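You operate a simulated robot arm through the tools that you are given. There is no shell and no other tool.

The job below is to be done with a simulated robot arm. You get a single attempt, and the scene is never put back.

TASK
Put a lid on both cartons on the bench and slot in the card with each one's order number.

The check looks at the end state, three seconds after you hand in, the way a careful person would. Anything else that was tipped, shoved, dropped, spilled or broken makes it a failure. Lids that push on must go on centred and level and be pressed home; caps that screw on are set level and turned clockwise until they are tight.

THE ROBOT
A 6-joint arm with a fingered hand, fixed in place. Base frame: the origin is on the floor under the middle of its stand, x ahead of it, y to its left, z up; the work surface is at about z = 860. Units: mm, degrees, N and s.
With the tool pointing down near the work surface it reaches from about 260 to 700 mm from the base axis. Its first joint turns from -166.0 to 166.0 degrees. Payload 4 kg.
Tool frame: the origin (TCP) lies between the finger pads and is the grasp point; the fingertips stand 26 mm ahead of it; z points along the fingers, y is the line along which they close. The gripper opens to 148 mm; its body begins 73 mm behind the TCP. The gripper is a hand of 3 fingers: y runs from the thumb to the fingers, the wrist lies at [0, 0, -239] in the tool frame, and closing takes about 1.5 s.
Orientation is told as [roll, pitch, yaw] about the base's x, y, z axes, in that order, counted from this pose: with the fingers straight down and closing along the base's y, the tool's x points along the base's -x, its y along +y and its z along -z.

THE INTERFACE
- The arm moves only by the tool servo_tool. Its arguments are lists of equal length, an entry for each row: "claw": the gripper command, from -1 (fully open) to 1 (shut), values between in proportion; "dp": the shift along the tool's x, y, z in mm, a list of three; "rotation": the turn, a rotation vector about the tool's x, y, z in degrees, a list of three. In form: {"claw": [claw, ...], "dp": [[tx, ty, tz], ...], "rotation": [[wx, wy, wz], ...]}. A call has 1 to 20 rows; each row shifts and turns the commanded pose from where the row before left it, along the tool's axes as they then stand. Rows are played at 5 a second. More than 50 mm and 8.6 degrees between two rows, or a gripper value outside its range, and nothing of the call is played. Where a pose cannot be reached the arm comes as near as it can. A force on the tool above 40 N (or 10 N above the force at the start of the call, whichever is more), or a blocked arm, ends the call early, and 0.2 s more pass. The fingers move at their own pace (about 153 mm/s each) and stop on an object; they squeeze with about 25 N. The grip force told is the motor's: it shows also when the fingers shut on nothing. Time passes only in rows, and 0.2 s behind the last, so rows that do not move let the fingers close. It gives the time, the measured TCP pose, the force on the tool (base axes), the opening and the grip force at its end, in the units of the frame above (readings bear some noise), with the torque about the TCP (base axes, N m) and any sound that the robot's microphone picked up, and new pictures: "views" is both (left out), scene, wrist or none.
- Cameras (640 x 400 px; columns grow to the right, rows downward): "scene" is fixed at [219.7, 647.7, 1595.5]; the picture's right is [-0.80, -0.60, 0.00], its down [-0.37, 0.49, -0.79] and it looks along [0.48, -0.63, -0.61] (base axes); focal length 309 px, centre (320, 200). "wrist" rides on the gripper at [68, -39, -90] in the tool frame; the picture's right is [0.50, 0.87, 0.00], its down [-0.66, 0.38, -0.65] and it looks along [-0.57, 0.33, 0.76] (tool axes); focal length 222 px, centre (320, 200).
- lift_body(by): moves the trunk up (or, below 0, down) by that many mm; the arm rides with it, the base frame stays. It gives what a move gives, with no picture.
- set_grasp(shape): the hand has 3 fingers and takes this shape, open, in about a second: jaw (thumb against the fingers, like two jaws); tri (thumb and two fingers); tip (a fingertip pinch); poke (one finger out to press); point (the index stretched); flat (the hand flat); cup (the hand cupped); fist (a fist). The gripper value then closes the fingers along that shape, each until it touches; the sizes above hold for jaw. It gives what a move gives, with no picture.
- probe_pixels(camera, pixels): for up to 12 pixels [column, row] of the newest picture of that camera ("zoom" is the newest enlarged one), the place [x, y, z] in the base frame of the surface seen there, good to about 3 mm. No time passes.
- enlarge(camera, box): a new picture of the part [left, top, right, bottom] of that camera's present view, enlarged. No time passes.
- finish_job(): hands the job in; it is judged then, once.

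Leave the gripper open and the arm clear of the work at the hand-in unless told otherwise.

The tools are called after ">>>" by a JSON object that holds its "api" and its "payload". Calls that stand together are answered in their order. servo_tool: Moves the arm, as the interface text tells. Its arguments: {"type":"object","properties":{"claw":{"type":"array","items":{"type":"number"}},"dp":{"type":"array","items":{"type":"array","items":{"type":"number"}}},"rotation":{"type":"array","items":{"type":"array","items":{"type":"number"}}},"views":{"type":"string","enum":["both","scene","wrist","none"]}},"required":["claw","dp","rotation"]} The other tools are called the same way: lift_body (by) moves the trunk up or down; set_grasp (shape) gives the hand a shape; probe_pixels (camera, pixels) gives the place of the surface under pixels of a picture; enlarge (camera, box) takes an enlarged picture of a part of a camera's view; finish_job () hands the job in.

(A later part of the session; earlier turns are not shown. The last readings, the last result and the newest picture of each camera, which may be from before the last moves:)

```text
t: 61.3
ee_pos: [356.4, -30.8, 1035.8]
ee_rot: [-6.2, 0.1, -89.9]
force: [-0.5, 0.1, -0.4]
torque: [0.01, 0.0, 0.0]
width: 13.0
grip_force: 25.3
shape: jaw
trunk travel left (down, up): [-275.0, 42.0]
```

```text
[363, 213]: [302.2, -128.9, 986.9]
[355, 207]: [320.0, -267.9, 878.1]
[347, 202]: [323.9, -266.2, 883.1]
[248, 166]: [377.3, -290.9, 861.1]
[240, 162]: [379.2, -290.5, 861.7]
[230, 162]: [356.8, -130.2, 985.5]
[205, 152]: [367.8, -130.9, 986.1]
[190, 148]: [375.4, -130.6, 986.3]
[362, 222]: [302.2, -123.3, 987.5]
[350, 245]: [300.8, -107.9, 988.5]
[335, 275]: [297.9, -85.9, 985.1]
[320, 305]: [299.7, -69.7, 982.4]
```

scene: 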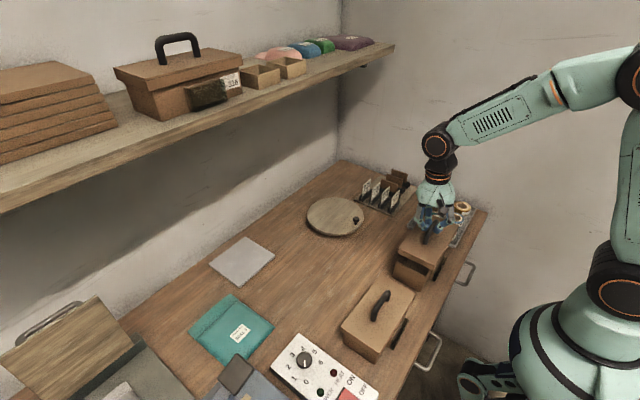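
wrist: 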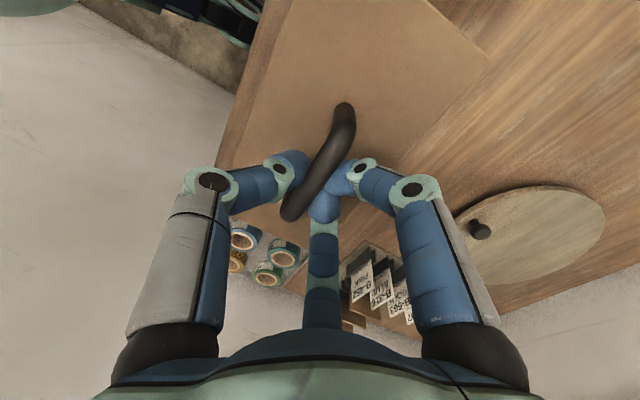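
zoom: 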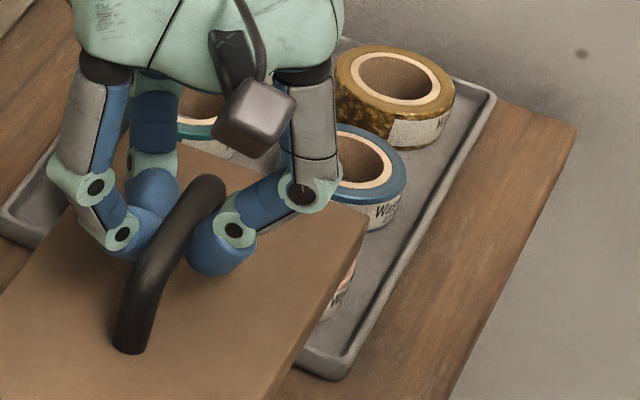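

The lid centre is about (349.2, -34.8) against the carton's (355.8, -33.8). I'll shift (+6.5, +1.0) while lowering 32 mm, so the skirt is about 7 mm above the rim, then re-measure.

>>> {"api": "servo_tool", "payload": {"claw": [1, 1, 1, 1, 1], "dp": [[0.25, 2.52, 7.77], [0.25, 2.52, 7.77], [0.25, 2.52, 7.77], [0.25, 2.52, 7.77], [0, 0, 0]], "rotation": [[0, 0, 0], [0, 0, 0], [0, 0, 0], [0, 0, 0], [0, 0, 0]], "views": "scene"}}

>>> {"api": "enlarge", "payload": {"camera": "scene", "box": [385, 232, 449, 288]}}

```text
t: 62.5
ee_pos: [362.2, -33.0, 1006.3]
ee_rot: [-6.2, 0.1, -90.0]
force: [0.2, -0.4, -1.1]
torque: [-0.02, -0.02, 0.01]
width: 13.2
grip_force: 25.2
shape: jaw
trunk travel left (down, up): [-275.0, 42.0]
```

scene: 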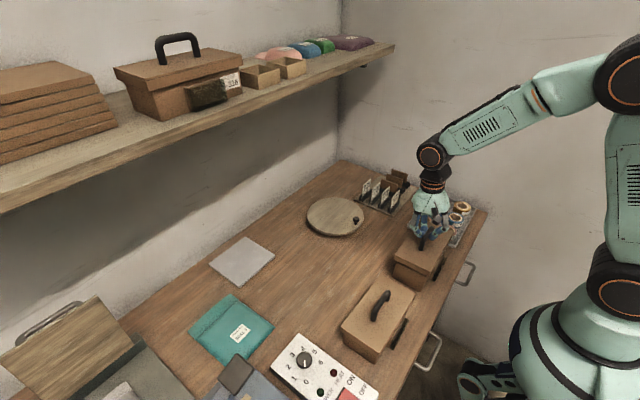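

```text
7.14 times, centred on (417, 260) of scene
```

zoom: 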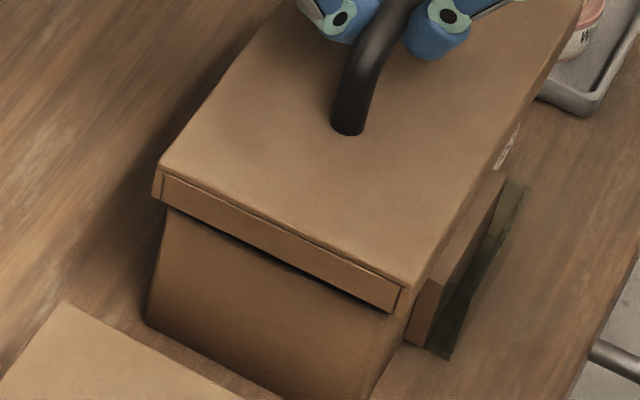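

>>> {"api": "probe_pixels", "payload": {"camera": "zoom", "pixels": [[166, 168], [220, 193], [290, 226], [360, 258], [404, 279], [180, 138], [205, 100], [230, 62], [430, 255], [465, 198], [500, 140], [540, 74]]}}

>>> {"api": "probe_pixels", "payload": {"camera": "zoom", "pixels": [[200, 205], [280, 240], [370, 285], [200, 250], [280, 290], [350, 320], [200, 320], [300, 360], [380, 360], [160, 260], [300, 150], [420, 200]]}}

>>> {"api": "enlarge", "payload": {"camera": "scene", "box": [420, 195, 484, 251]}}

```text
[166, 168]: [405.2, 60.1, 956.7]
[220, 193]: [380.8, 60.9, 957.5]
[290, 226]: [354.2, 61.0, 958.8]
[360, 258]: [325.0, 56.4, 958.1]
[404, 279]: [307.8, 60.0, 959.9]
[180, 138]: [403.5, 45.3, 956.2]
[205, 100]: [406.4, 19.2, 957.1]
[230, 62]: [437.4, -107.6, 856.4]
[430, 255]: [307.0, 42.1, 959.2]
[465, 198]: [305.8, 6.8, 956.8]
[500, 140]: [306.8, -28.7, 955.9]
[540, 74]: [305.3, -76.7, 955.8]
```

```text
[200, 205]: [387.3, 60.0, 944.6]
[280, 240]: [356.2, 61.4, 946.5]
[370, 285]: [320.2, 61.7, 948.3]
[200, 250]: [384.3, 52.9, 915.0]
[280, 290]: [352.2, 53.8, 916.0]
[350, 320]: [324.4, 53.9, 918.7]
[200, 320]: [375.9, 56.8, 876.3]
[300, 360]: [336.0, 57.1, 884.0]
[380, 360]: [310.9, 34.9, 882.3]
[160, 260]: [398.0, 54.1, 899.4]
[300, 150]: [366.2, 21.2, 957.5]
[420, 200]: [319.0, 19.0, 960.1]
```

```text
7.14 times, centred on (452, 223) of scene
```

zoom: 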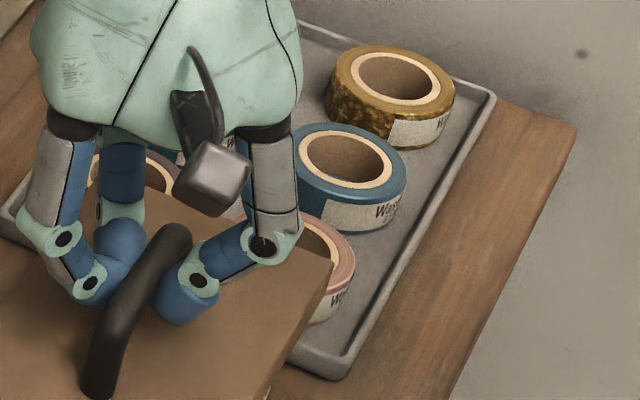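

>>> {"api": "probe_pixels", "payload": {"camera": "zoom", "pixels": [[328, 260], [320, 257], [310, 252], [302, 249], [195, 212], [180, 206], [165, 198], [155, 193], [330, 268], [320, 290], [305, 320], [290, 350]]}}

```text
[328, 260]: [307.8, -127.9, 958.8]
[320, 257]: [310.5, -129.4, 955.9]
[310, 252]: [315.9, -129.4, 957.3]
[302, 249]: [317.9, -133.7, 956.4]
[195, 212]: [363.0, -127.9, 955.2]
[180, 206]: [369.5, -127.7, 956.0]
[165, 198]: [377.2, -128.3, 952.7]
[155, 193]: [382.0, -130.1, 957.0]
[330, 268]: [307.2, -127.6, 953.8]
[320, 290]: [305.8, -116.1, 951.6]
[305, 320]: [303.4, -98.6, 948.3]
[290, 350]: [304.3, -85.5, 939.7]
```

Aligned to within about 0.7 mm. I'll lower 14 mm with a +0.7 mm y trim, watching the force as the skirt passes the rim.

>>> {"api": "servo_tool", "payload": {"claw": [1, 1, 1, 1, 1], "dp": [[0.35, 0.45, 3.48], [0.35, 0.45, 3.48], [0, 0.44, 3.48], [0, 0.44, 3.48], [0, 0, 0]], "rotation": [[0, 0, 0], [0, 0, 0], [0, 0, 0], [0, 0, 0], [0, 0, 0]], "views": "scene"}}

>>> {"api": "enlarge", "payload": {"camera": "scene", "box": [385, 232, 449, 288]}}

>>> {"api": "probe_pixels", "payload": {"camera": "zoom", "pixels": [[180, 200], [250, 230], [350, 280], [400, 300], [430, 260], [480, 180], [530, 100], [210, 140], [250, 80], [300, 200], [200, 260], [300, 320]]}}

```text
t: 63.7
ee_pos: [362.7, -31.5, 991.6]
ee_rot: [-6.2, 0.1, -89.9]
force: [0.2, -0.6, -0.1]
torque: [-0.01, 0.02, 0.0]
width: 13.5
grip_force: 25.5
shape: jaw
trunk travel left (down, up): [-275.0, 42.0]
```

scene: 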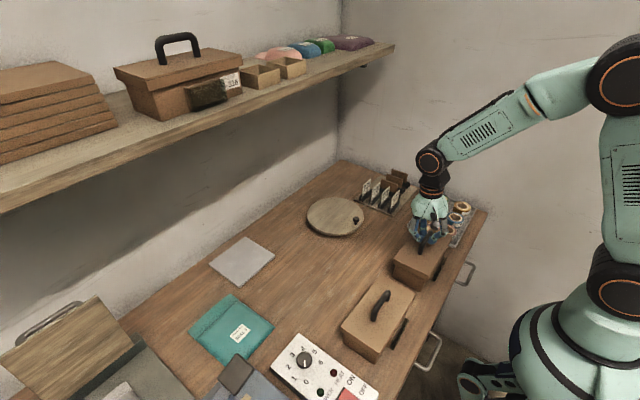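

```text
7.14 times, centred on (417, 260) of scene
```

zoom: 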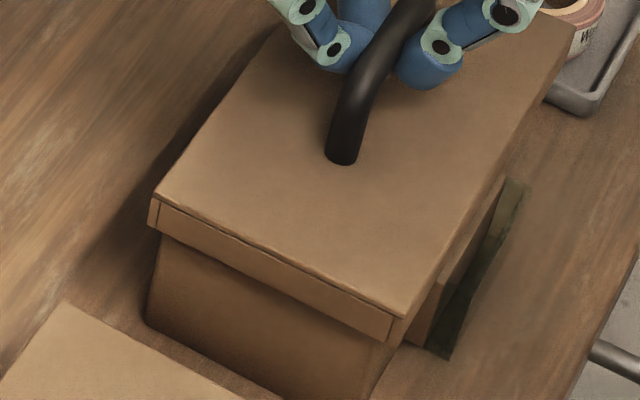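

```text
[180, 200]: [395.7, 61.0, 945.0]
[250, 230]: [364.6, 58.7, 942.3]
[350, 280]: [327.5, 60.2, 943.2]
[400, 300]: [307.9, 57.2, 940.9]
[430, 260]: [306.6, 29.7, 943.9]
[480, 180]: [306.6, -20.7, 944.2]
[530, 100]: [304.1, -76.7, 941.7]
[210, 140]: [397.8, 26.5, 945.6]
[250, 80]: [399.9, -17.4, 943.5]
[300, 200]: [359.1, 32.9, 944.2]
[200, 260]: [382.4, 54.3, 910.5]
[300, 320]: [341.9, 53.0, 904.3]
```

The skirt is past the rim with no contact force. Continuing down 8 mm.

>>> {"api": "servo_tool", "payload": {"claw": [1, 1, 1, 1], "dp": [[0, 0.34, 3], [0, 0.34, 3], [0, 0.23, 2], [0, 0, 0]], "rotation": [[0, 0, 0], [0, 0, 0], [0, 0, 0], [0, 0, 0]], "views": "scene"}}

>>> {"api": "enlarge", "payload": {"camera": "scene", "box": [385, 232, 449, 288]}}

>>> {"api": "probe_pixels", "payload": {"camera": "zoom", "pixels": [[180, 210], [250, 240], [350, 290], [400, 310], [430, 260], [480, 180], [530, 100], [210, 150], [250, 90], [300, 200], [200, 260], [300, 320]]}}

```text
t: 64.7
ee_pos: [362.6, -30.0, 985.1]
ee_rot: [-6.3, 0.1, -89.9]
force: [0.3, -0.7, -0.7]
torque: [-0.01, 0.0, 0.01]
width: 13.2
grip_force: 25.2
shape: jaw
trunk travel left (down, up): [-275.0, 42.0]
```

scene: 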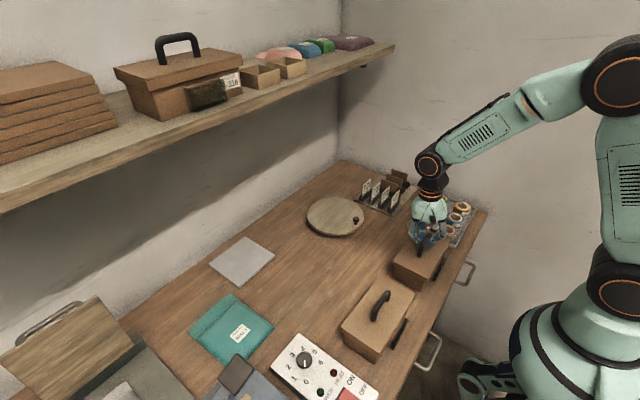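

```text
7.14 times, centred on (417, 260) of scene
```

zoom: 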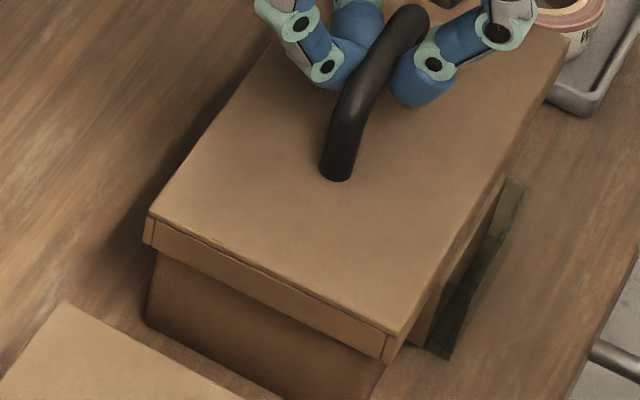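

```text
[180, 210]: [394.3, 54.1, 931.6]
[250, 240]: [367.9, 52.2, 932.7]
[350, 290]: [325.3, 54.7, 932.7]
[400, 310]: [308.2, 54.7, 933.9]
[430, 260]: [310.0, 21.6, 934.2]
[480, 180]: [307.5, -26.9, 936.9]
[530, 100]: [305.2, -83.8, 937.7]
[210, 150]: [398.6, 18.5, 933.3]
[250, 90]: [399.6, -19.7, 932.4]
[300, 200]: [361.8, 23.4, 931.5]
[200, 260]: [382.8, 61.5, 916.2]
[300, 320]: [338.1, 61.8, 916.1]
```

The lid's top is at about 932–937, nearly seated. I'll lower 1.5 mm more, release by opening, and rise.

>>> {"api": "servo_tool", "payload": {"claw": [1, 1, 0.6, 0.2, -0.3, -0.3, -0.3, -0.3, -0.3], "dp": [[0, 0.17, 1.5], [0, 0, 0], [0, 0, 0], [0, 0, 0], [0, 0, 0], [0, 0, 0], [0, -2.3, -20], [0, -2.3, -20], [0, 0, 0]], "rotation": [[0, 0, 0], [0, 0, 0], [0, 0, 0], [0, 0, 0], [0, 0, 0], [0, 0, 0], [0, 0, 0], [0, 0, 0], [0, 0, 0]], "views": "both"}}

>>> {"api": "enlarge", "payload": {"camera": "scene", "box": [385, 215, 465, 295]}}

>>> {"api": "probe_pixels", "payload": {"camera": "zoom", "pixels": [[185, 225], [250, 255], [300, 280], [340, 295], [390, 220], [430, 160], [460, 110], [220, 170], [260, 120], [290, 200], [330, 240], [200, 250]]}}

```text
t: 66.7
ee_pos: [362.4, -30.7, 1022.0]
ee_rot: [-6.1, 0.2, -90.0]
force: [-0.3, -0.3, -0.1]
torque: [-0.01, -0.02, 0.01]
width: 95.7
grip_force: 0.0
shape: jaw
trunk travel left (down, up): [-275.0, 42.0]
```

scene: 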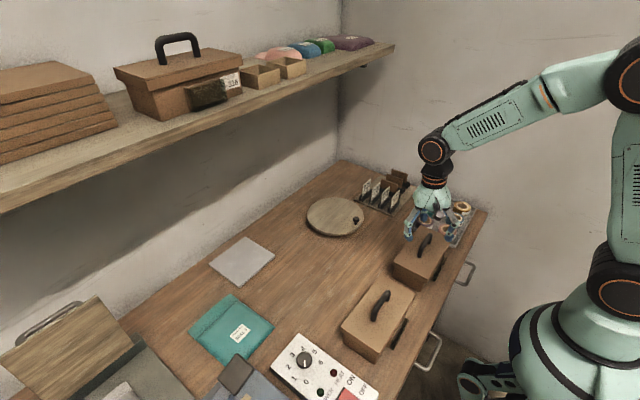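
wrist: 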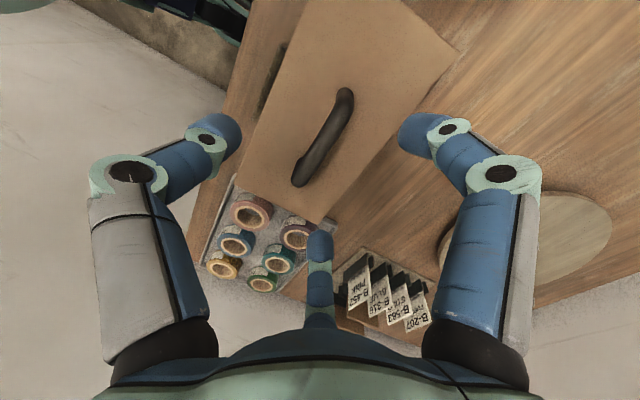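

```text
5.00 times, centred on (425, 255) of scene
```

zoom: 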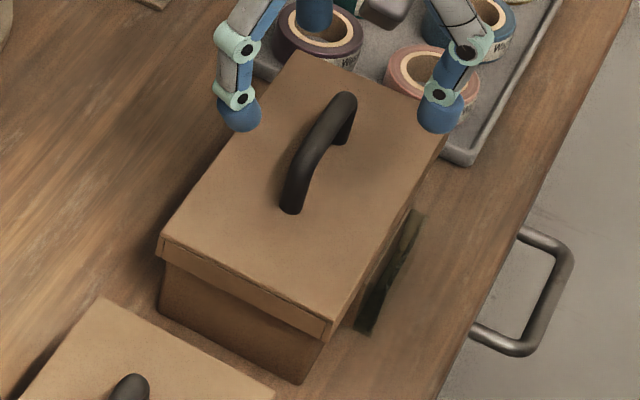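

```text
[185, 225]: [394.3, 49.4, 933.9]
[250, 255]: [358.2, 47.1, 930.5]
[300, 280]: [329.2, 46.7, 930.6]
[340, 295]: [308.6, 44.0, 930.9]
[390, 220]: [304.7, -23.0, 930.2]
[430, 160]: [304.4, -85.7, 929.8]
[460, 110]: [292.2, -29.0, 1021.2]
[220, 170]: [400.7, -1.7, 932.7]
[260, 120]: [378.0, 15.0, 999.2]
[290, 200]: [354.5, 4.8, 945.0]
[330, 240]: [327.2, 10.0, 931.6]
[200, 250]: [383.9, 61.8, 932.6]
```

Lid A has settled at about 931. I'll level the hand, centre over it with the fingertips either side of the handle, and descend to just above the lid top for the press.

>>> {"api": "servo_tool", "payload": {"claw": [0.2, 0.2, 0.2, 0.2, 0.2, 0.2], "dp": [[0, 0, 0], [0, 0, 0], [-3.3, -3.4, 0], [0, 0, 30], [0, 0, 30], [0, 0, 0]], "rotation": [[-3.1, 0, 0], [-3.1, 0, 0], [0, 0, 0], [0, 0, 0], [0, 0, 0], [0, 0, 0]], "views": "both"}}

>>> {"api": "probe_pixels", "payload": {"camera": "wrist", "pixels": [[255, 145], [240, 155], [395, 145], [410, 150], [320, 225], [320, 240], [262, 130], [390, 130], [270, 120], [380, 115], [340, 150], [300, 210]]}}

```text
t: 68.1
ee_pos: [358.9, -33.8, 961.7]
ee_rot: [0.0, 0.1, -90.0]
force: [0.9, -0.6, -1.3]
torque: [0.02, 0.01, 0.01]
width: 59.5
grip_force: 0.1
shape: jaw
trunk travel left (down, up): [-275.0, 42.0]
```

scene: 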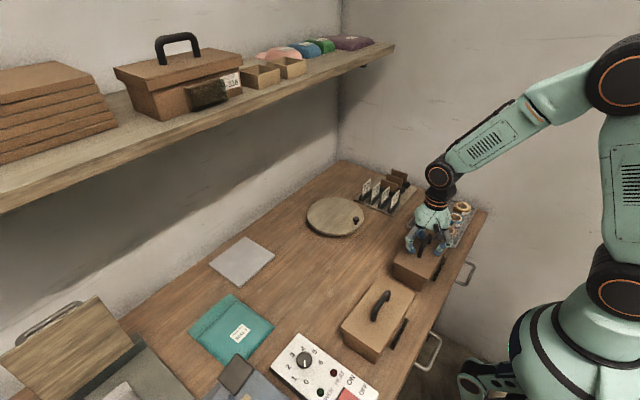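
wrist: 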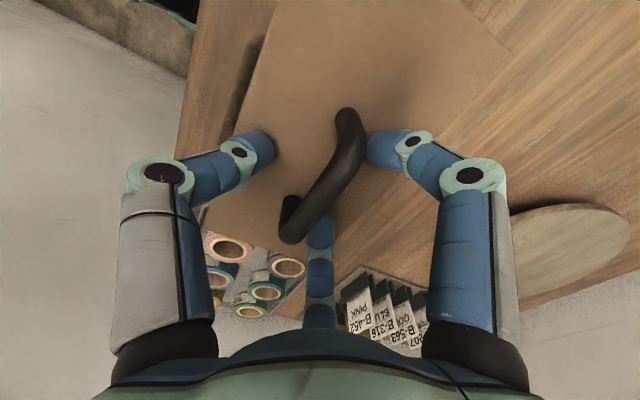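

```text
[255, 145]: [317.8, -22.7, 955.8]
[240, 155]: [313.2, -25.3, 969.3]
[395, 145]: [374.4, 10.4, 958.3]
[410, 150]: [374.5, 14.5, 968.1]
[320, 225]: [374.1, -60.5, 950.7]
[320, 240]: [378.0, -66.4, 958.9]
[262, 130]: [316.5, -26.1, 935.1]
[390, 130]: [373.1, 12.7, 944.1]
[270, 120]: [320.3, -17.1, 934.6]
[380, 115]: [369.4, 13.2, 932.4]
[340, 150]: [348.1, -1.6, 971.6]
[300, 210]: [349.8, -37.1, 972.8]
```

Same geometry as the first press. Lowering to contact now.

>>> {"api": "servo_tool", "payload": {"claw": [0.2, 0.2, 0.2, 0.2, 0.2], "dp": [[0, 0, 2], [0, 0, 2], [0, 0, 2], [0, 0, 1], [0, 0, 0]], "rotation": [[0, 0, 0], [0, 0, 0], [0, 0, 0], [0, 0, 0], [0, 0, 0]], "views": "scene"}}

>>> {"api": "enlarge", "payload": {"camera": "scene", "box": [385, 215, 465, 295]}}

>>> {"api": "probe_pixels", "payload": {"camera": "zoom", "pixels": [[185, 225], [250, 255], [300, 280], [340, 295], [390, 220], [430, 160], [220, 170], [330, 240], [250, 140], [200, 240], [280, 260], [360, 260]]}}

```text
t: 69.3
ee_pos: [357.1, -32.9, 955.4]
ee_rot: [0.0, 0.1, -90.0]
force: [-6.1, 0.9, 18.8]
torque: [0.02, 0.29, 0.0]
width: 17.2
grip_force: 25.2
shape: jaw
trunk travel left (down, up): [-275.0, 42.0]
```

scene: 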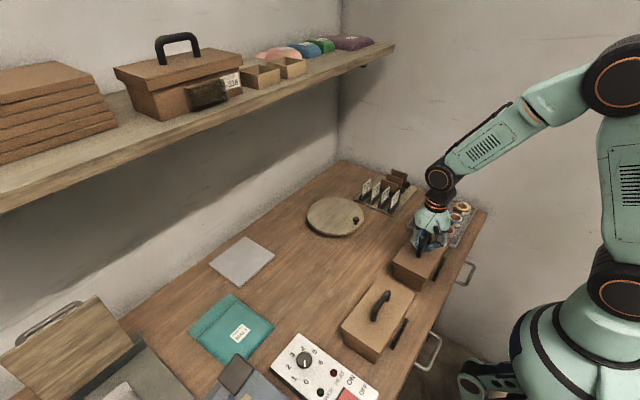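

```text
5.00 times, centred on (425, 255) of scene
```

zoom: 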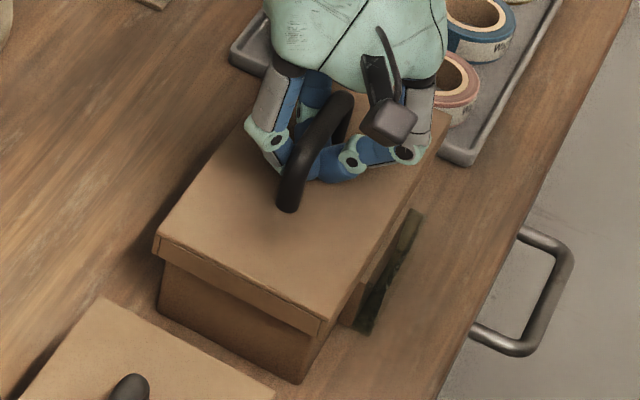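

```text
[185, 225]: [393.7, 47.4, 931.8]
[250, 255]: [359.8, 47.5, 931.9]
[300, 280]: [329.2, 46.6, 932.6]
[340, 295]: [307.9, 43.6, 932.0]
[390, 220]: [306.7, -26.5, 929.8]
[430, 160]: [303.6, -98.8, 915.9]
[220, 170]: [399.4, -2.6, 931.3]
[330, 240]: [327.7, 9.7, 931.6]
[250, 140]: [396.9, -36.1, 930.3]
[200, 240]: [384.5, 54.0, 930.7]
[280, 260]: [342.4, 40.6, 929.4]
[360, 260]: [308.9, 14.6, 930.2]
```

Contact at 18.8 N with the lid level at about 931. Now a firm central press to the force limit.

>>> {"api": "servo_tool", "payload": {"claw": [1, 1, 1, 1, 1, 1, 1], "dp": [[0, 0, 1], [0, 0, 1], [0, 0, 1], [0, 0, 1], [0, 0, 1], [0, 0, 1], [0, 0, 0]], "rotation": [[0, 0, 0], [0, 0, 0], [0, 0, 0], [0, 0, 0], [0, 0, 0], [0, 0, 0], [0, 0, 0]], "views": "scene"}}

>>> {"api": "servo_tool", "payload": {"claw": [1, 0.6, 0.2, -0.3, -0.3, -0.3, -0.3, -0.3, -0.3], "dp": [[0, 0, -2], [0, 0, 0], [0, 0, 0], [0, 0, 0], [0, 0, 0], [0, 0, -25], [0, 0, -30], [0, 0, -30], [0, 0, 0]], "rotation": [[0, 0, 0], [0, 0, 0], [0, 0, 0], [0, 0, 0], [0, 0, 0], [0, 0, 0], [0, 0, 0], [0, 0, 0], [0, 0, 0]], "views": "both"}}

>>> {"api": "enlarge", "payload": {"camera": "scene", "box": [385, 215, 465, 295]}}

>>> {"api": "probe_pixels", "payload": {"camera": "zoom", "pixels": [[185, 225], [250, 255], [300, 280], [330, 300], [390, 220], [430, 150], [220, 170], [330, 240], [300, 80], [240, 135], [280, 260], [200, 250]]}}

```text
t: 70.0
ee_pos: [357.9, -32.0, 954.7]
ee_rot: [0.1, 0.2, -89.8]
force: [-10.8, 1.1, 30.3]
torque: [0.01, 0.41, 0.01]
width: 17.7
grip_force: 24.4
shape: jaw
trunk travel left (down, up): [-275.0, 42.0]
stopped in row 3: the force on the tool passed its limit at 42 N (the readings are from after the stop); the commanded pose is now the measured one
```

scene: 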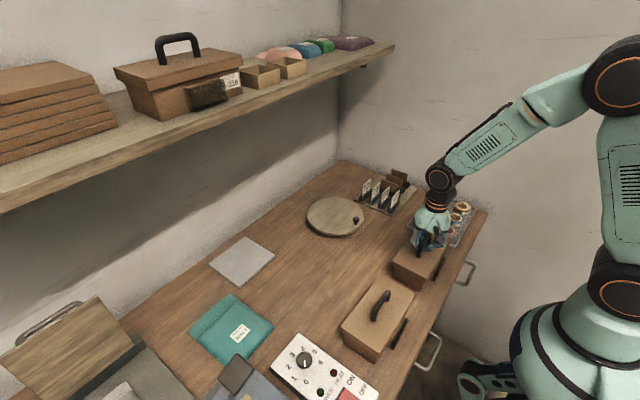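

```text
t: 70.9
ee_pos: [362.1, -33.4, 959.1]
ee_rot: [0.9, 0.0, -90.0]
force: [1.7, 0.4, 43.3]
torque: [0.01, 0.43, 0.01]
width: 79.2
grip_force: 0.0
shape: jaw
trunk travel left (down, up): [-275.0, 42.0]
stopped in row 4: the force on the tool passed its limit at 47 N (the readings are from after the stop); the commanded pose is now the measured one
```

scene: 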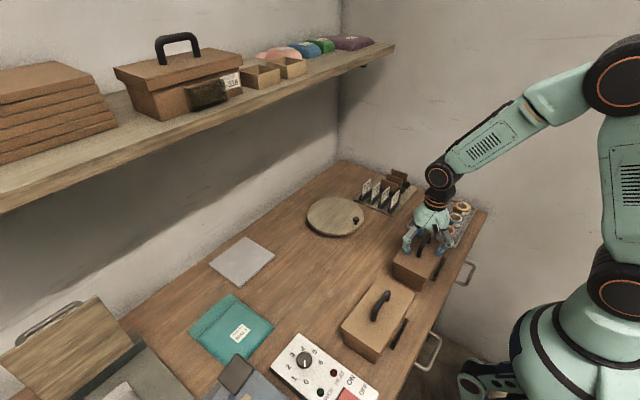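
wrist: 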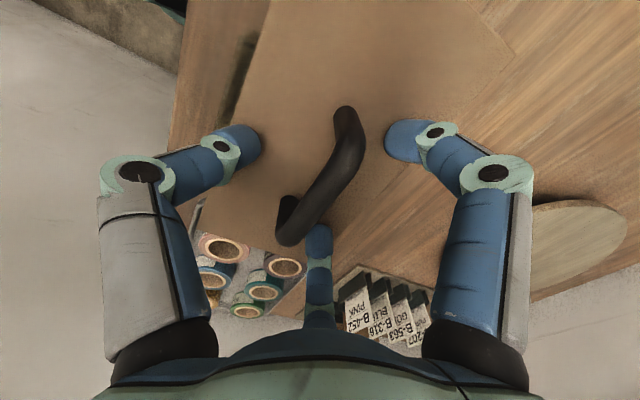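

```text
5.00 times, centred on (425, 255) of scene
```

zoom: 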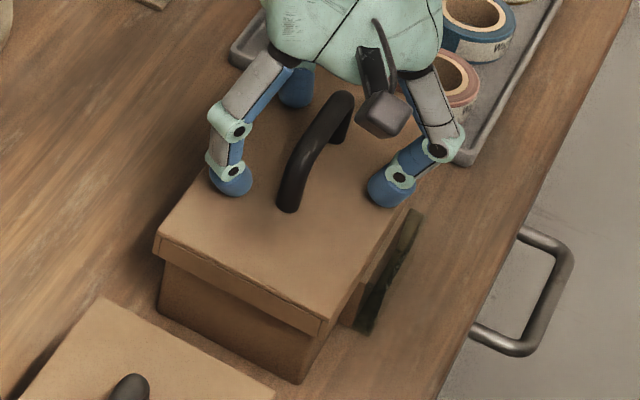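

```text
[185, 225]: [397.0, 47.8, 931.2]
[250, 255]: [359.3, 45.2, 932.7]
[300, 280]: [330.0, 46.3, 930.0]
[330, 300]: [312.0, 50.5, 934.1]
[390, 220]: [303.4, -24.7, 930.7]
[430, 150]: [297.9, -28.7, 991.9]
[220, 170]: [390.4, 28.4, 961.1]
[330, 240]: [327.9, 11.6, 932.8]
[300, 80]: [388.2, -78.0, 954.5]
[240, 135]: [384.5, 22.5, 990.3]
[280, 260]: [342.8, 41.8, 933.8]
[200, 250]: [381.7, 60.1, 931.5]
```

Opening pushed the fingertips down on the lid (47 N), and the lid stayed at about 931 and level, so it's pressed home. Rising straight up now.

>>> {"api": "servo_tool", "payload": {"claw": [-0.07, -0.07, -0.07, -0.07, -0.07, -0.07], "dp": [[0, 0, -8], [0, 0, -20], [0, 0, -30], [0, 0, -30], [0, 0, -30], [0, 0, 0]], "rotation": [[0, 0, 0], [0, 0, 0], [0, 0, 0], [0, 0, 0], [0, 0, 0], [0, 0, 0]], "views": "both"}}

>>> {"api": "enlarge", "payload": {"camera": "scene", "box": [385, 215, 465, 295]}}

>>> {"api": "probe_pixels", "payload": {"camera": "zoom", "pixels": [[185, 225], [250, 255], [300, 280], [330, 300], [390, 220], [430, 150], [220, 170], [330, 240], [300, 60], [240, 135], [280, 260], [200, 250]]}}

```text
t: 72.3
ee_pos: [359.3, -34.7, 1075.4]
ee_rot: [0.5, 0.1, -90.1]
force: [-0.2, -0.3, 0.9]
torque: [-0.03, 0.02, 0.04]
width: 79.1
grip_force: 0.1
shape: jaw
trunk travel left (down, up): [-275.0, 42.0]
```

scene: 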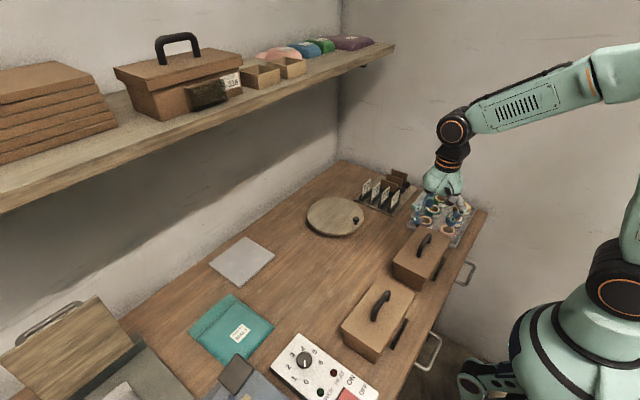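
wrist: 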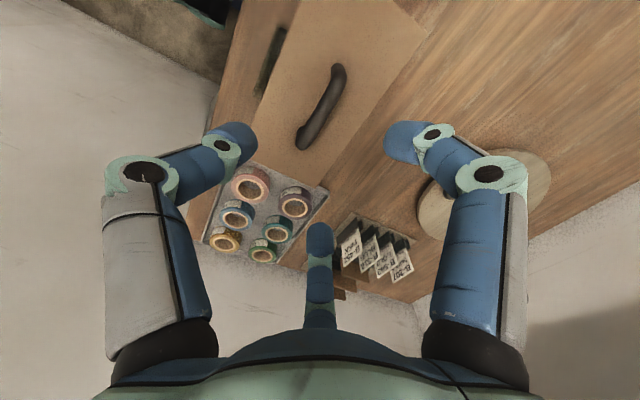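

```text
5.00 times, centred on (425, 255) of scene
```

zoom: 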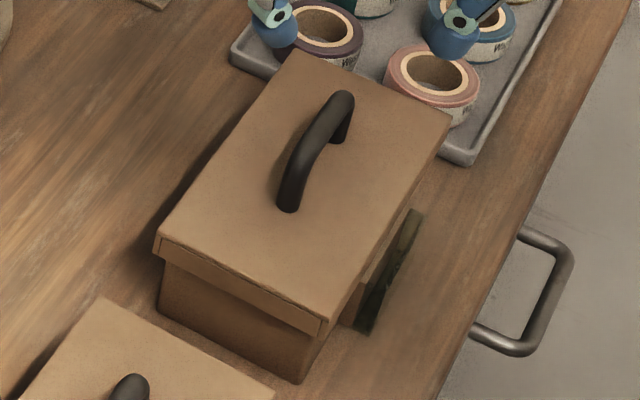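

```text
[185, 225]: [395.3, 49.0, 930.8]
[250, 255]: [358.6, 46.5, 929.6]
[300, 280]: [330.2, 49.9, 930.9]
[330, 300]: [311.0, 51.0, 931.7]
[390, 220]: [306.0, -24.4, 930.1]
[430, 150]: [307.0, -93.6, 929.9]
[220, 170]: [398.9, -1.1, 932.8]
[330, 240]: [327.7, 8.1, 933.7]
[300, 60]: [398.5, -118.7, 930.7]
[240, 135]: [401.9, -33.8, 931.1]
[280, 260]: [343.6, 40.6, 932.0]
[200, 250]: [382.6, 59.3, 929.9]
```

Lid A is home and level. Now the cards. First I'll study pocket A's slot closely from the scene camera, around (430,275).

>>> {"api": "enlarge", "payload": {"camera": "scene", "box": [420, 255, 456, 287]}}

>>> {"api": "probe_pixels", "payload": {"camera": "zoom", "pixels": [[200, 260], [240, 210], [280, 150], [215, 300], [260, 240], [310, 160], [250, 300], [300, 220], [340, 120], [280, 290], [330, 200], [360, 100]]}}

```text
12.50 times, centred on (438, 271) of scene
```

zoom: 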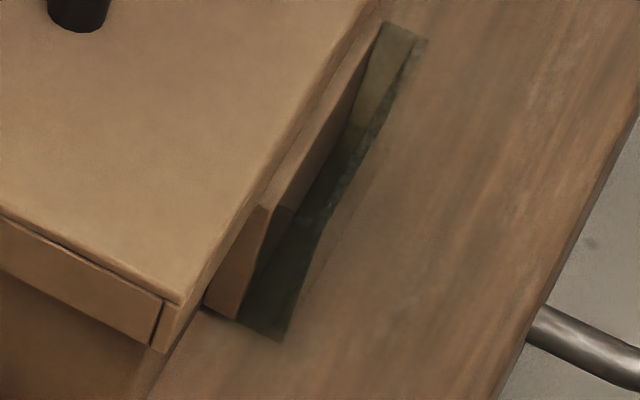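

```text
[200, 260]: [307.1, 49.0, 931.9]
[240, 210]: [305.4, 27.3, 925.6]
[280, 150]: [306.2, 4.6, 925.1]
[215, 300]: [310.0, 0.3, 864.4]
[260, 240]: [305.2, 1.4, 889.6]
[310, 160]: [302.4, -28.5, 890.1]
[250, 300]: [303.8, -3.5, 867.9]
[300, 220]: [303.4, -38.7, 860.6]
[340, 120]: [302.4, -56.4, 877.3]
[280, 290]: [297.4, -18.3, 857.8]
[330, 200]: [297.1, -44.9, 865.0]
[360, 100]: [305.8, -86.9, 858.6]
```

I'd like a closer look from the robot side. I'll rotate back to yaw 0 and bring the wrist camera in front of pocket A.

>>> {"api": "servo_tool", "payload": {"claw": [-0.07, -0.07, -0.07, -0.07, -0.07, -0.07, -0.07, -0.07, -0.07, -0.07, -0.07, -0.07, -0.07, -0.07, -0.07, -0.07], "dp": [[0, 0, 0], [0, 0, 0], [0, 0, 0], [0, 0, 0], [0, 0, 0], [0, 0, 0], [0, 0, 0], [0, 0, 0], [0, 0, 0], [0, 0, 0], [0, 0, 0], [30, -8, 0], [30, -8, 30], [30, -8, 35], [7, -1, 35], [0, 0, 0]], "rotation": [[0, 0, -8.2], [0, 0, -8.2], [0, 0, -8.2], [0, 0, -8.2], [0, 0, -8.2], [0, 0, -8.2], [0, 0, -8.2], [0, 0, -8.2], [0, 0, -8.2], [0, 0, -8.2], [0, 0, -8], [0, 0, 0], [0, 0, 0], [0, 0, 0], [0, 0, 0], [0, 0, 0]], "views": "both"}}

>>> {"api": "enlarge", "payload": {"camera": "wrist", "box": [260, 130, 400, 220]}}

```text
t: 75.7
ee_pos: [267.3, -58.1, 973.8]
ee_rot: [0.1, -0.5, 0.1]
force: [-0.8, 0.0, -0.6]
torque: [0.0, -0.03, 0.02]
width: 79.0
grip_force: 0.0
shape: jaw
trunk travel left (down, up): [-275.0, 42.0]
```

scene: 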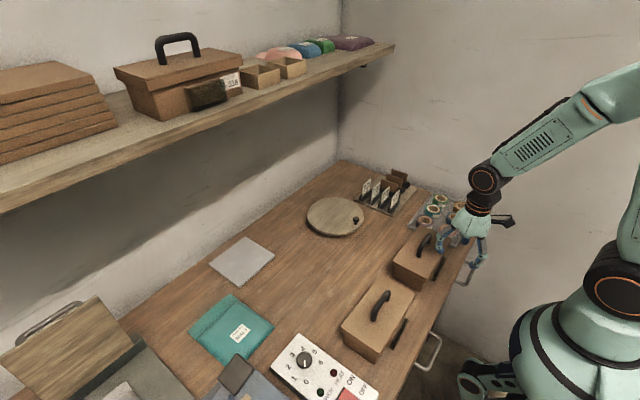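
wrist: 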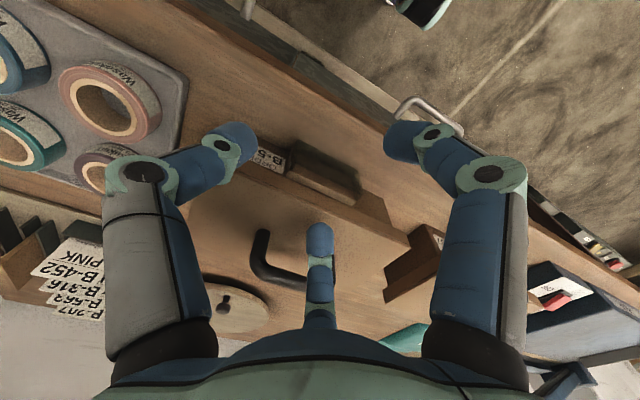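

```text
4.44 times, centred on (330, 175) of wrist
```

zoom: 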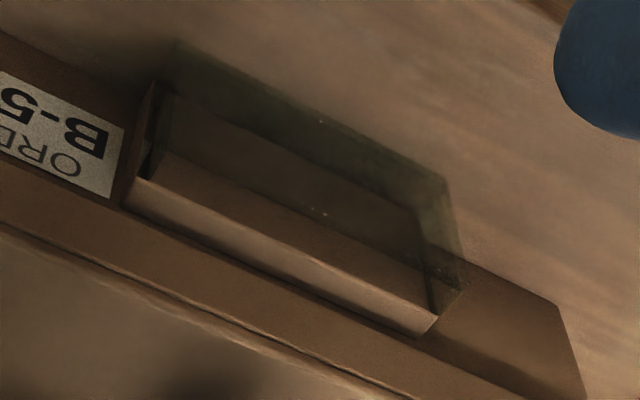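

I can now make out the pocket: the block's front face is at x≈304 and the clear front pane at about x 295–296. Both tops are at z≈902, the floor is at about z 865, and it spans y≈-65…+4. I'll zoom further into both ends to see the side walls and slot width.

>>> {"api": "enlarge", "payload": {"camera": "wrist", "box": [280, 135, 320, 185]}}

>>> {"api": "enlarge", "payload": {"camera": "wrist", "box": [335, 160, 375, 215]}}

```text
8.00 times, centred on (300, 160) of wrist
```

zoom: 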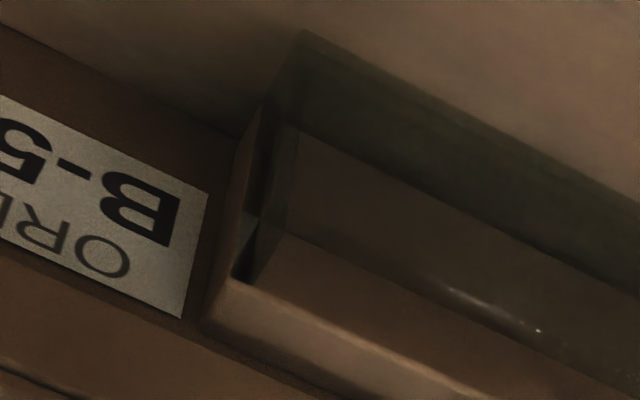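

```text
7.27 times, centred on (355, 188) of wrist
```

zoom: 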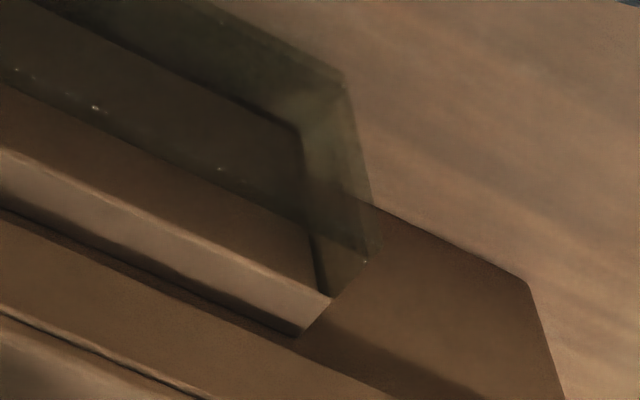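

The slot is roughly 65 mm wide and about 6 mm deep in x, centred near (300.5, -30.5); the card is about 54 mm wide. Now to fetch the GOLD card: I'll rise, turn to yaw -90 and move toward the rack at a safe height.

>>> {"api": "servo_tool", "payload": {"claw": [0.3, 0.3, 0.3, 0.3, 0.3, 0.3, 0.3, 0.3, 0.3, 0.3, 0.3, 0.3, 0.3], "dp": [[0, 0, -30], [0, 0, -30], [0, 0, -20], [0, 0, 0], [0, 0, 0], [0, 0, 0], [0, 0, 0], [0, 0, 0], [0, 0, 0], [0, 0, 0], [0, 0, 0], [0, 0, 0], [0, 0, 0]], "rotation": [[0, 0, 0], [0, 0, 8.2], [0, 0, 8.2], [0, 0, 8.2], [0, 0, 8.2], [0, 0, 8.2], [0, 0, 8.2], [0, 0, 8.2], [0, 0, 8.2], [0, 0, 8.2], [0, 0, 8.2], [0, 0, 8], [0, 0, 0]], "views": "none"}}

>>> {"api": "servo_tool", "payload": {"claw": [0.3, 0.3, 0.3, 0.3, 0.3, 0.3, 0.3, 0.3, 0.3, 0.3], "dp": [[-18, 38, 0], [-18, 38, 0], [-18, 38, 0], [-18, 38, 0], [-18, 38, 0], [-18, 38, 0], [-18, 38, 0], [-18, 38, 0], [-18, 40, 0], [0, 0, 0]], "rotation": [[0, 0, 0], [0, 0, 0], [0, 0, 0], [0, 0, 0], [0, 0, 0], [0, 0, 0], [0, 0, 0], [0, 0, 0], [0, 0, 0], [0, 0, 0]], "views": "both"}}

```text
t: 78.5
ee_pos: [263.7, -59.0, 1054.5]
ee_rot: [0.4, 0.1, -90.1]
force: [0.0, -0.1, -0.6]
torque: [-0.01, -0.02, 0.0]
width: 52.1
grip_force: 0.0
shape: jaw
trunk travel left (down, up): [-275.0, 42.0]
```

```text
t: 80.7
ee_pos: [607.3, -219.5, 1057.2]
ee_rot: [0.4, 0.1, -90.0]
force: [-0.7, 0.5, 0.1]
torque: [-0.02, -0.03, -0.01]
width: 51.9
grip_force: 0.1
shape: jaw
trunk travel left (down, up): [-275.0, 42.0]
```

scene: 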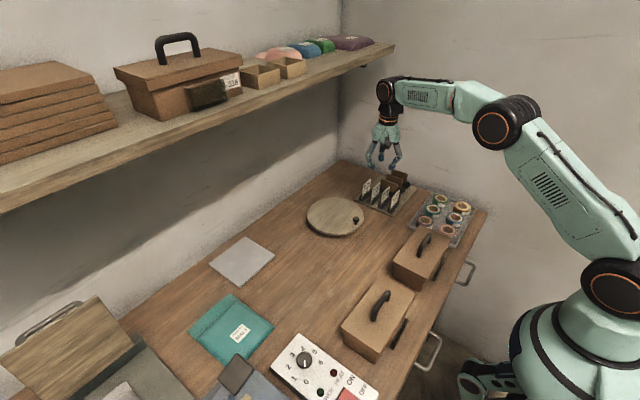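
wrist: 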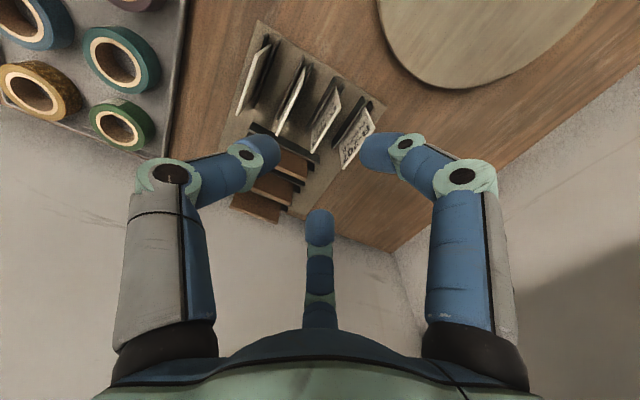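

The cards are visible in the wrist view, from left to right: 452, 316, 563, 207. I'll zoom in and probe.

>>> {"api": "enlarge", "payload": {"camera": "wrist", "box": [225, 25, 395, 185]}}

>>> {"api": "probe_pixels", "payload": {"camera": "zoom", "pixels": [[345, 140], [385, 195], [330, 205], [365, 225], [355, 170], [415, 225], [445, 290], [240, 125], [280, 160], [200, 70], [375, 180], [440, 250]]}}

```text
2.50 times, centred on (310, 105) of wrist
```

zoom: 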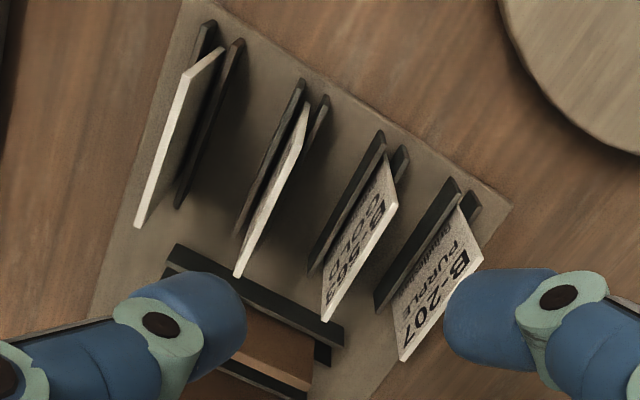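

```text
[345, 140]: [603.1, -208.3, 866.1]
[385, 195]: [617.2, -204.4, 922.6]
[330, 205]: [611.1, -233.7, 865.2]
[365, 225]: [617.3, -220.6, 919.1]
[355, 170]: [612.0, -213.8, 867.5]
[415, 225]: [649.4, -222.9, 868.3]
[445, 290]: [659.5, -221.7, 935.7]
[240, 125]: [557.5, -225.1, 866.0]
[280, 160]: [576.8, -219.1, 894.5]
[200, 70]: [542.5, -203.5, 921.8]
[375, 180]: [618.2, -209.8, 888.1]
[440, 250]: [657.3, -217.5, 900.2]
```

>>> {"api": "probe_pixels", "payload": {"camera": "zoom", "pixels": [[396, 208], [380, 235], [362, 263], [345, 291], [328, 318], [482, 262], [462, 287], [442, 310], [422, 334], [404, 357], [306, 110], [240, 270]]}}

>>> {"api": "probe_pixels", "payload": {"camera": "zoom", "pixels": [[384, 160], [393, 200], [390, 230], [372, 255], [355, 280], [335, 300], [350, 270], [275, 200], [255, 240], [378, 135], [405, 150], [315, 265]]}}

```text
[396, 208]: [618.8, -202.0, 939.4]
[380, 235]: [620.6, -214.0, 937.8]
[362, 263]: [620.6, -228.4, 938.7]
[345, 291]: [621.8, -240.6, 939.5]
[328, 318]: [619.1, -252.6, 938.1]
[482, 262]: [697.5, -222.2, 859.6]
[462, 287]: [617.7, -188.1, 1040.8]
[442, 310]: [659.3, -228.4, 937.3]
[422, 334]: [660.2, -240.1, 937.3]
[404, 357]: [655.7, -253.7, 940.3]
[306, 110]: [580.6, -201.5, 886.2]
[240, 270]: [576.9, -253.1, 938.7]
```

```text
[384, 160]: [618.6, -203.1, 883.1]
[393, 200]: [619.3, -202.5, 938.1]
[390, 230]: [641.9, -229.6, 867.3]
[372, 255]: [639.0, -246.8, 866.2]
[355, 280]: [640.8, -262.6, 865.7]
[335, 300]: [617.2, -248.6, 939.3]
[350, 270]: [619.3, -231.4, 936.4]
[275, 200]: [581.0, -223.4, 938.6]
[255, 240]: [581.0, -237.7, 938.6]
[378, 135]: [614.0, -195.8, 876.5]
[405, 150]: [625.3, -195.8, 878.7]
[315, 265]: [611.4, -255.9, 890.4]
```

The GOLD card's top edge is at x≈620, y -201…-254, z≈938.5; its neighbours are 40 mm either side. I'll pre-close to about 26 mm and move above it at z≈985 for a look.

>>> {"api": "servo_tool", "payload": {"claw": [0.65, 0.65, 0.65, 0.65, 0.65], "dp": [[-8.5, 17.7, 0], [0, 0, 30], [0, 0, 30], [0, 0, 12], [0, 0, 0]], "rotation": [[0, 0, 0], [0, 0, 0], [0, 0, 0], [0, 0, 0], [0, 0, 0]], "views": "both"}}

>>> {"api": "enlarge", "payload": {"camera": "wrist", "box": [225, 75, 425, 225]}}

>>> {"api": "enlarge", "payload": {"camera": "scene", "box": [345, 140, 425, 220]}}

```text
t: 81.9
ee_pos: [626.2, -226.7, 982.6]
ee_rot: [0.4, 0.1, -89.9]
force: [0.8, -0.6, 0.1]
torque: [0.0, 0.02, 0.01]
width: 26.1
grip_force: 0.1
shape: jaw
trunk travel left (down, up): [-275.0, 42.0]
```

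scene: 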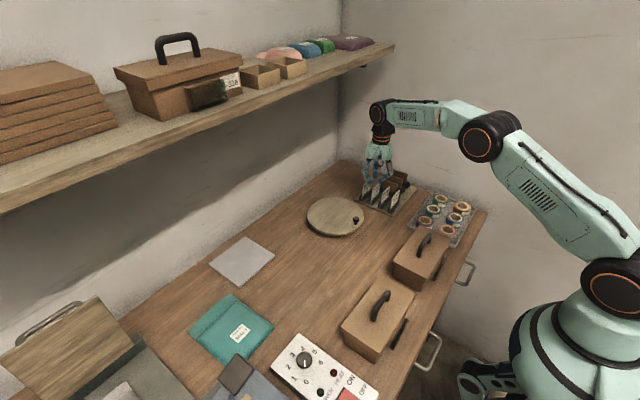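
wrist: 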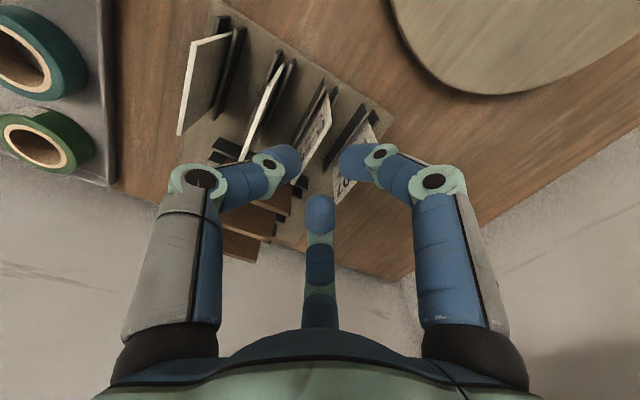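

```text
2.67 times, centred on (325, 150) of wrist
```

zoom: 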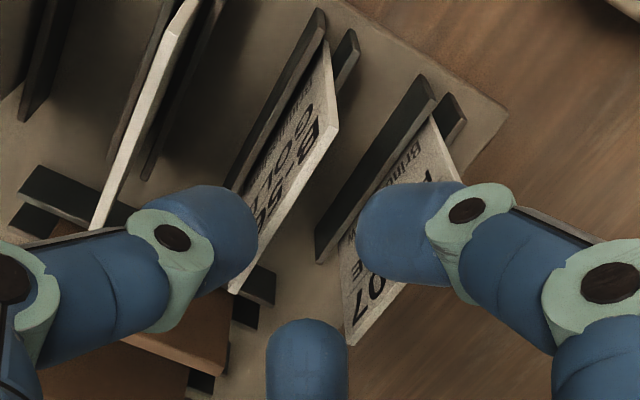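

```text
5.00 times, centred on (385, 180) of scene
```

zoom: 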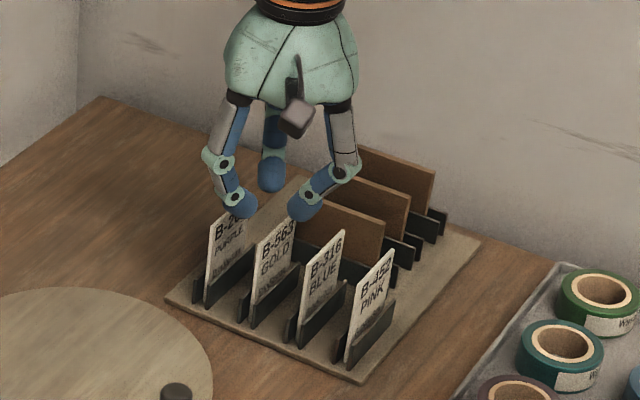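

I'll probe the fingertip surfaces to see exactly where they would come down relative to the cards at x = 580, 620 and 659.5.

>>> {"api": "enlarge", "payload": {"camera": "wrist", "box": [225, 75, 425, 225]}}

>>> {"api": "probe_pixels", "payload": {"camera": "zoom", "pixels": [[250, 230], [240, 265], [220, 195], [190, 200], [362, 225], [370, 255], [390, 195], [420, 190], [305, 325], [275, 340], [340, 340], [305, 365]]}}

>>> {"api": "probe_pixels", "payload": {"camera": "scene", "pixels": [[382, 182], [381, 178], [371, 181], [369, 178], [374, 176], [375, 172], [384, 180], [366, 181]]}}

```text
2.67 times, centred on (325, 150) of wrist
```

zoom: 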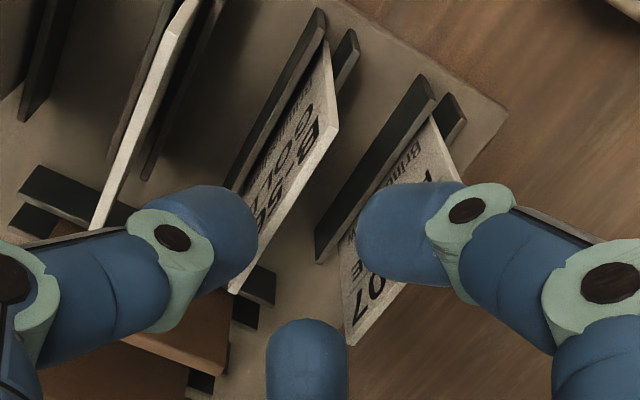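

```text
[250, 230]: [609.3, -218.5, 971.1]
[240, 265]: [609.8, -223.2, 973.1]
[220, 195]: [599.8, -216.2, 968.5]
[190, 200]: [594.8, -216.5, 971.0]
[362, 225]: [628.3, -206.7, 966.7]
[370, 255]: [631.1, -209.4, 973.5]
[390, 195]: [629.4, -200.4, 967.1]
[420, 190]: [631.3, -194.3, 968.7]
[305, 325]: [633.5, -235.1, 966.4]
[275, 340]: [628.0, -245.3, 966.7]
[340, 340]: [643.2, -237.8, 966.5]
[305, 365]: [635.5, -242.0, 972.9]
```

```text
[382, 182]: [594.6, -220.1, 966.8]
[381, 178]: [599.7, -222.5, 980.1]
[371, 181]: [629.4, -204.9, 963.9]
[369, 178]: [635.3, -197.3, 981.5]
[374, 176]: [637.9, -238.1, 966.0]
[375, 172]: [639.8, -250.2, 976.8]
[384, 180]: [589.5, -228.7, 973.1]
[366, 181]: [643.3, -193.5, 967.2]
```

The thumb's inner face is at x≈609.5 and the fingers' inner faces at about 628, so the card at 620 fits between them. I'll shift +3.5 mm in x for more clearance from the BLUE card and lower to z≈946, about 16 mm of overlap on the card's top.

>>> {"api": "servo_tool", "payload": {"claw": [0.65, 0.65, 0.65, 0.65, 0.65, 0.65], "dp": [[-1.3, 3.5, 0], [0, 0, 10], [0, 0, 10], [0, 0, 10], [0, 0, 6.6], [0, 0, 0]], "rotation": [[0, 0, 0], [0, 0, 0], [0, 0, 0], [0, 0, 0], [0, 0, 0], [0, 0, 0]], "views": "both"}}

>>> {"api": "enlarge", "payload": {"camera": "wrist", "box": [225, 75, 425, 225]}}

>>> {"api": "enlarge", "payload": {"camera": "scene", "box": [345, 150, 425, 230]}}

```text
t: 83.3
ee_pos: [629.8, -230.2, 948.6]
ee_rot: [0.4, 0.1, -89.9]
force: [-0.2, -0.3, 0.4]
torque: [-0.03, 0.0, 0.0]
width: 26.3
grip_force: 0.0
shape: jaw
trunk travel left (down, up): [-275.0, 42.0]
```

scene: 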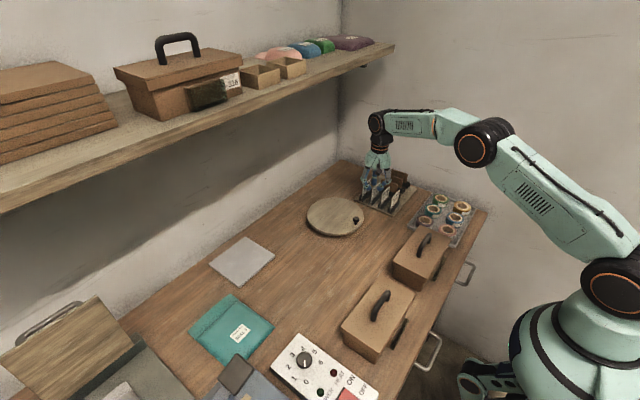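
wrist: 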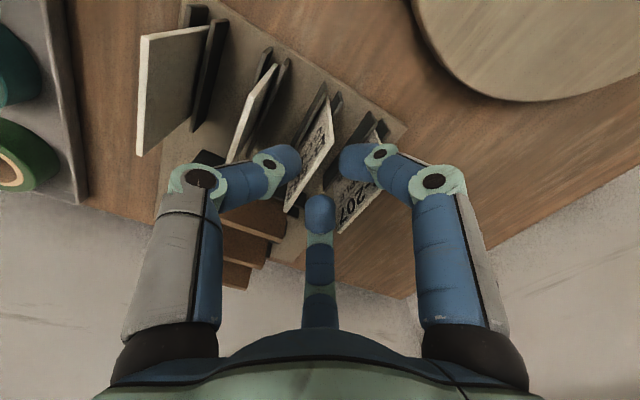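

```text
2.67 times, centred on (325, 150) of wrist
```

zoom: 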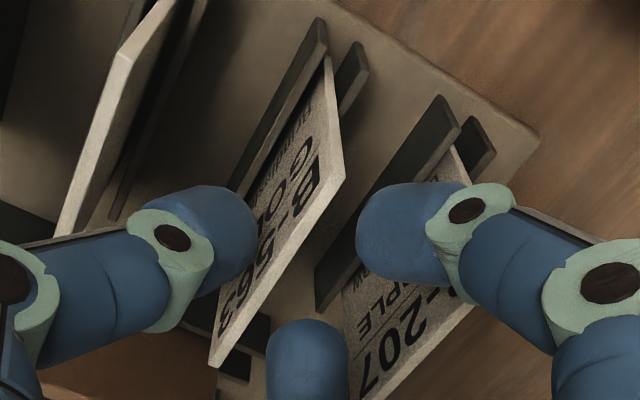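

```text
5.00 times, centred on (385, 190) of scene
```

zoom: 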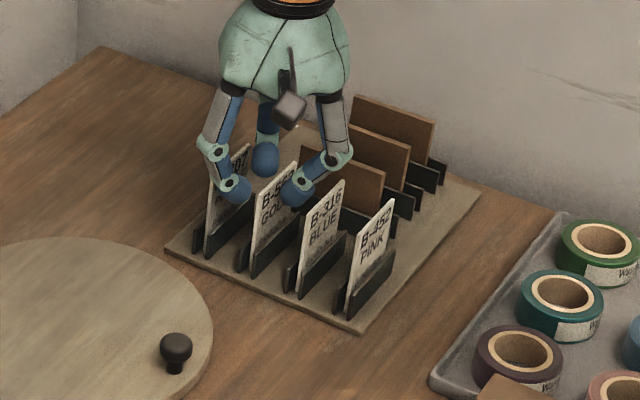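

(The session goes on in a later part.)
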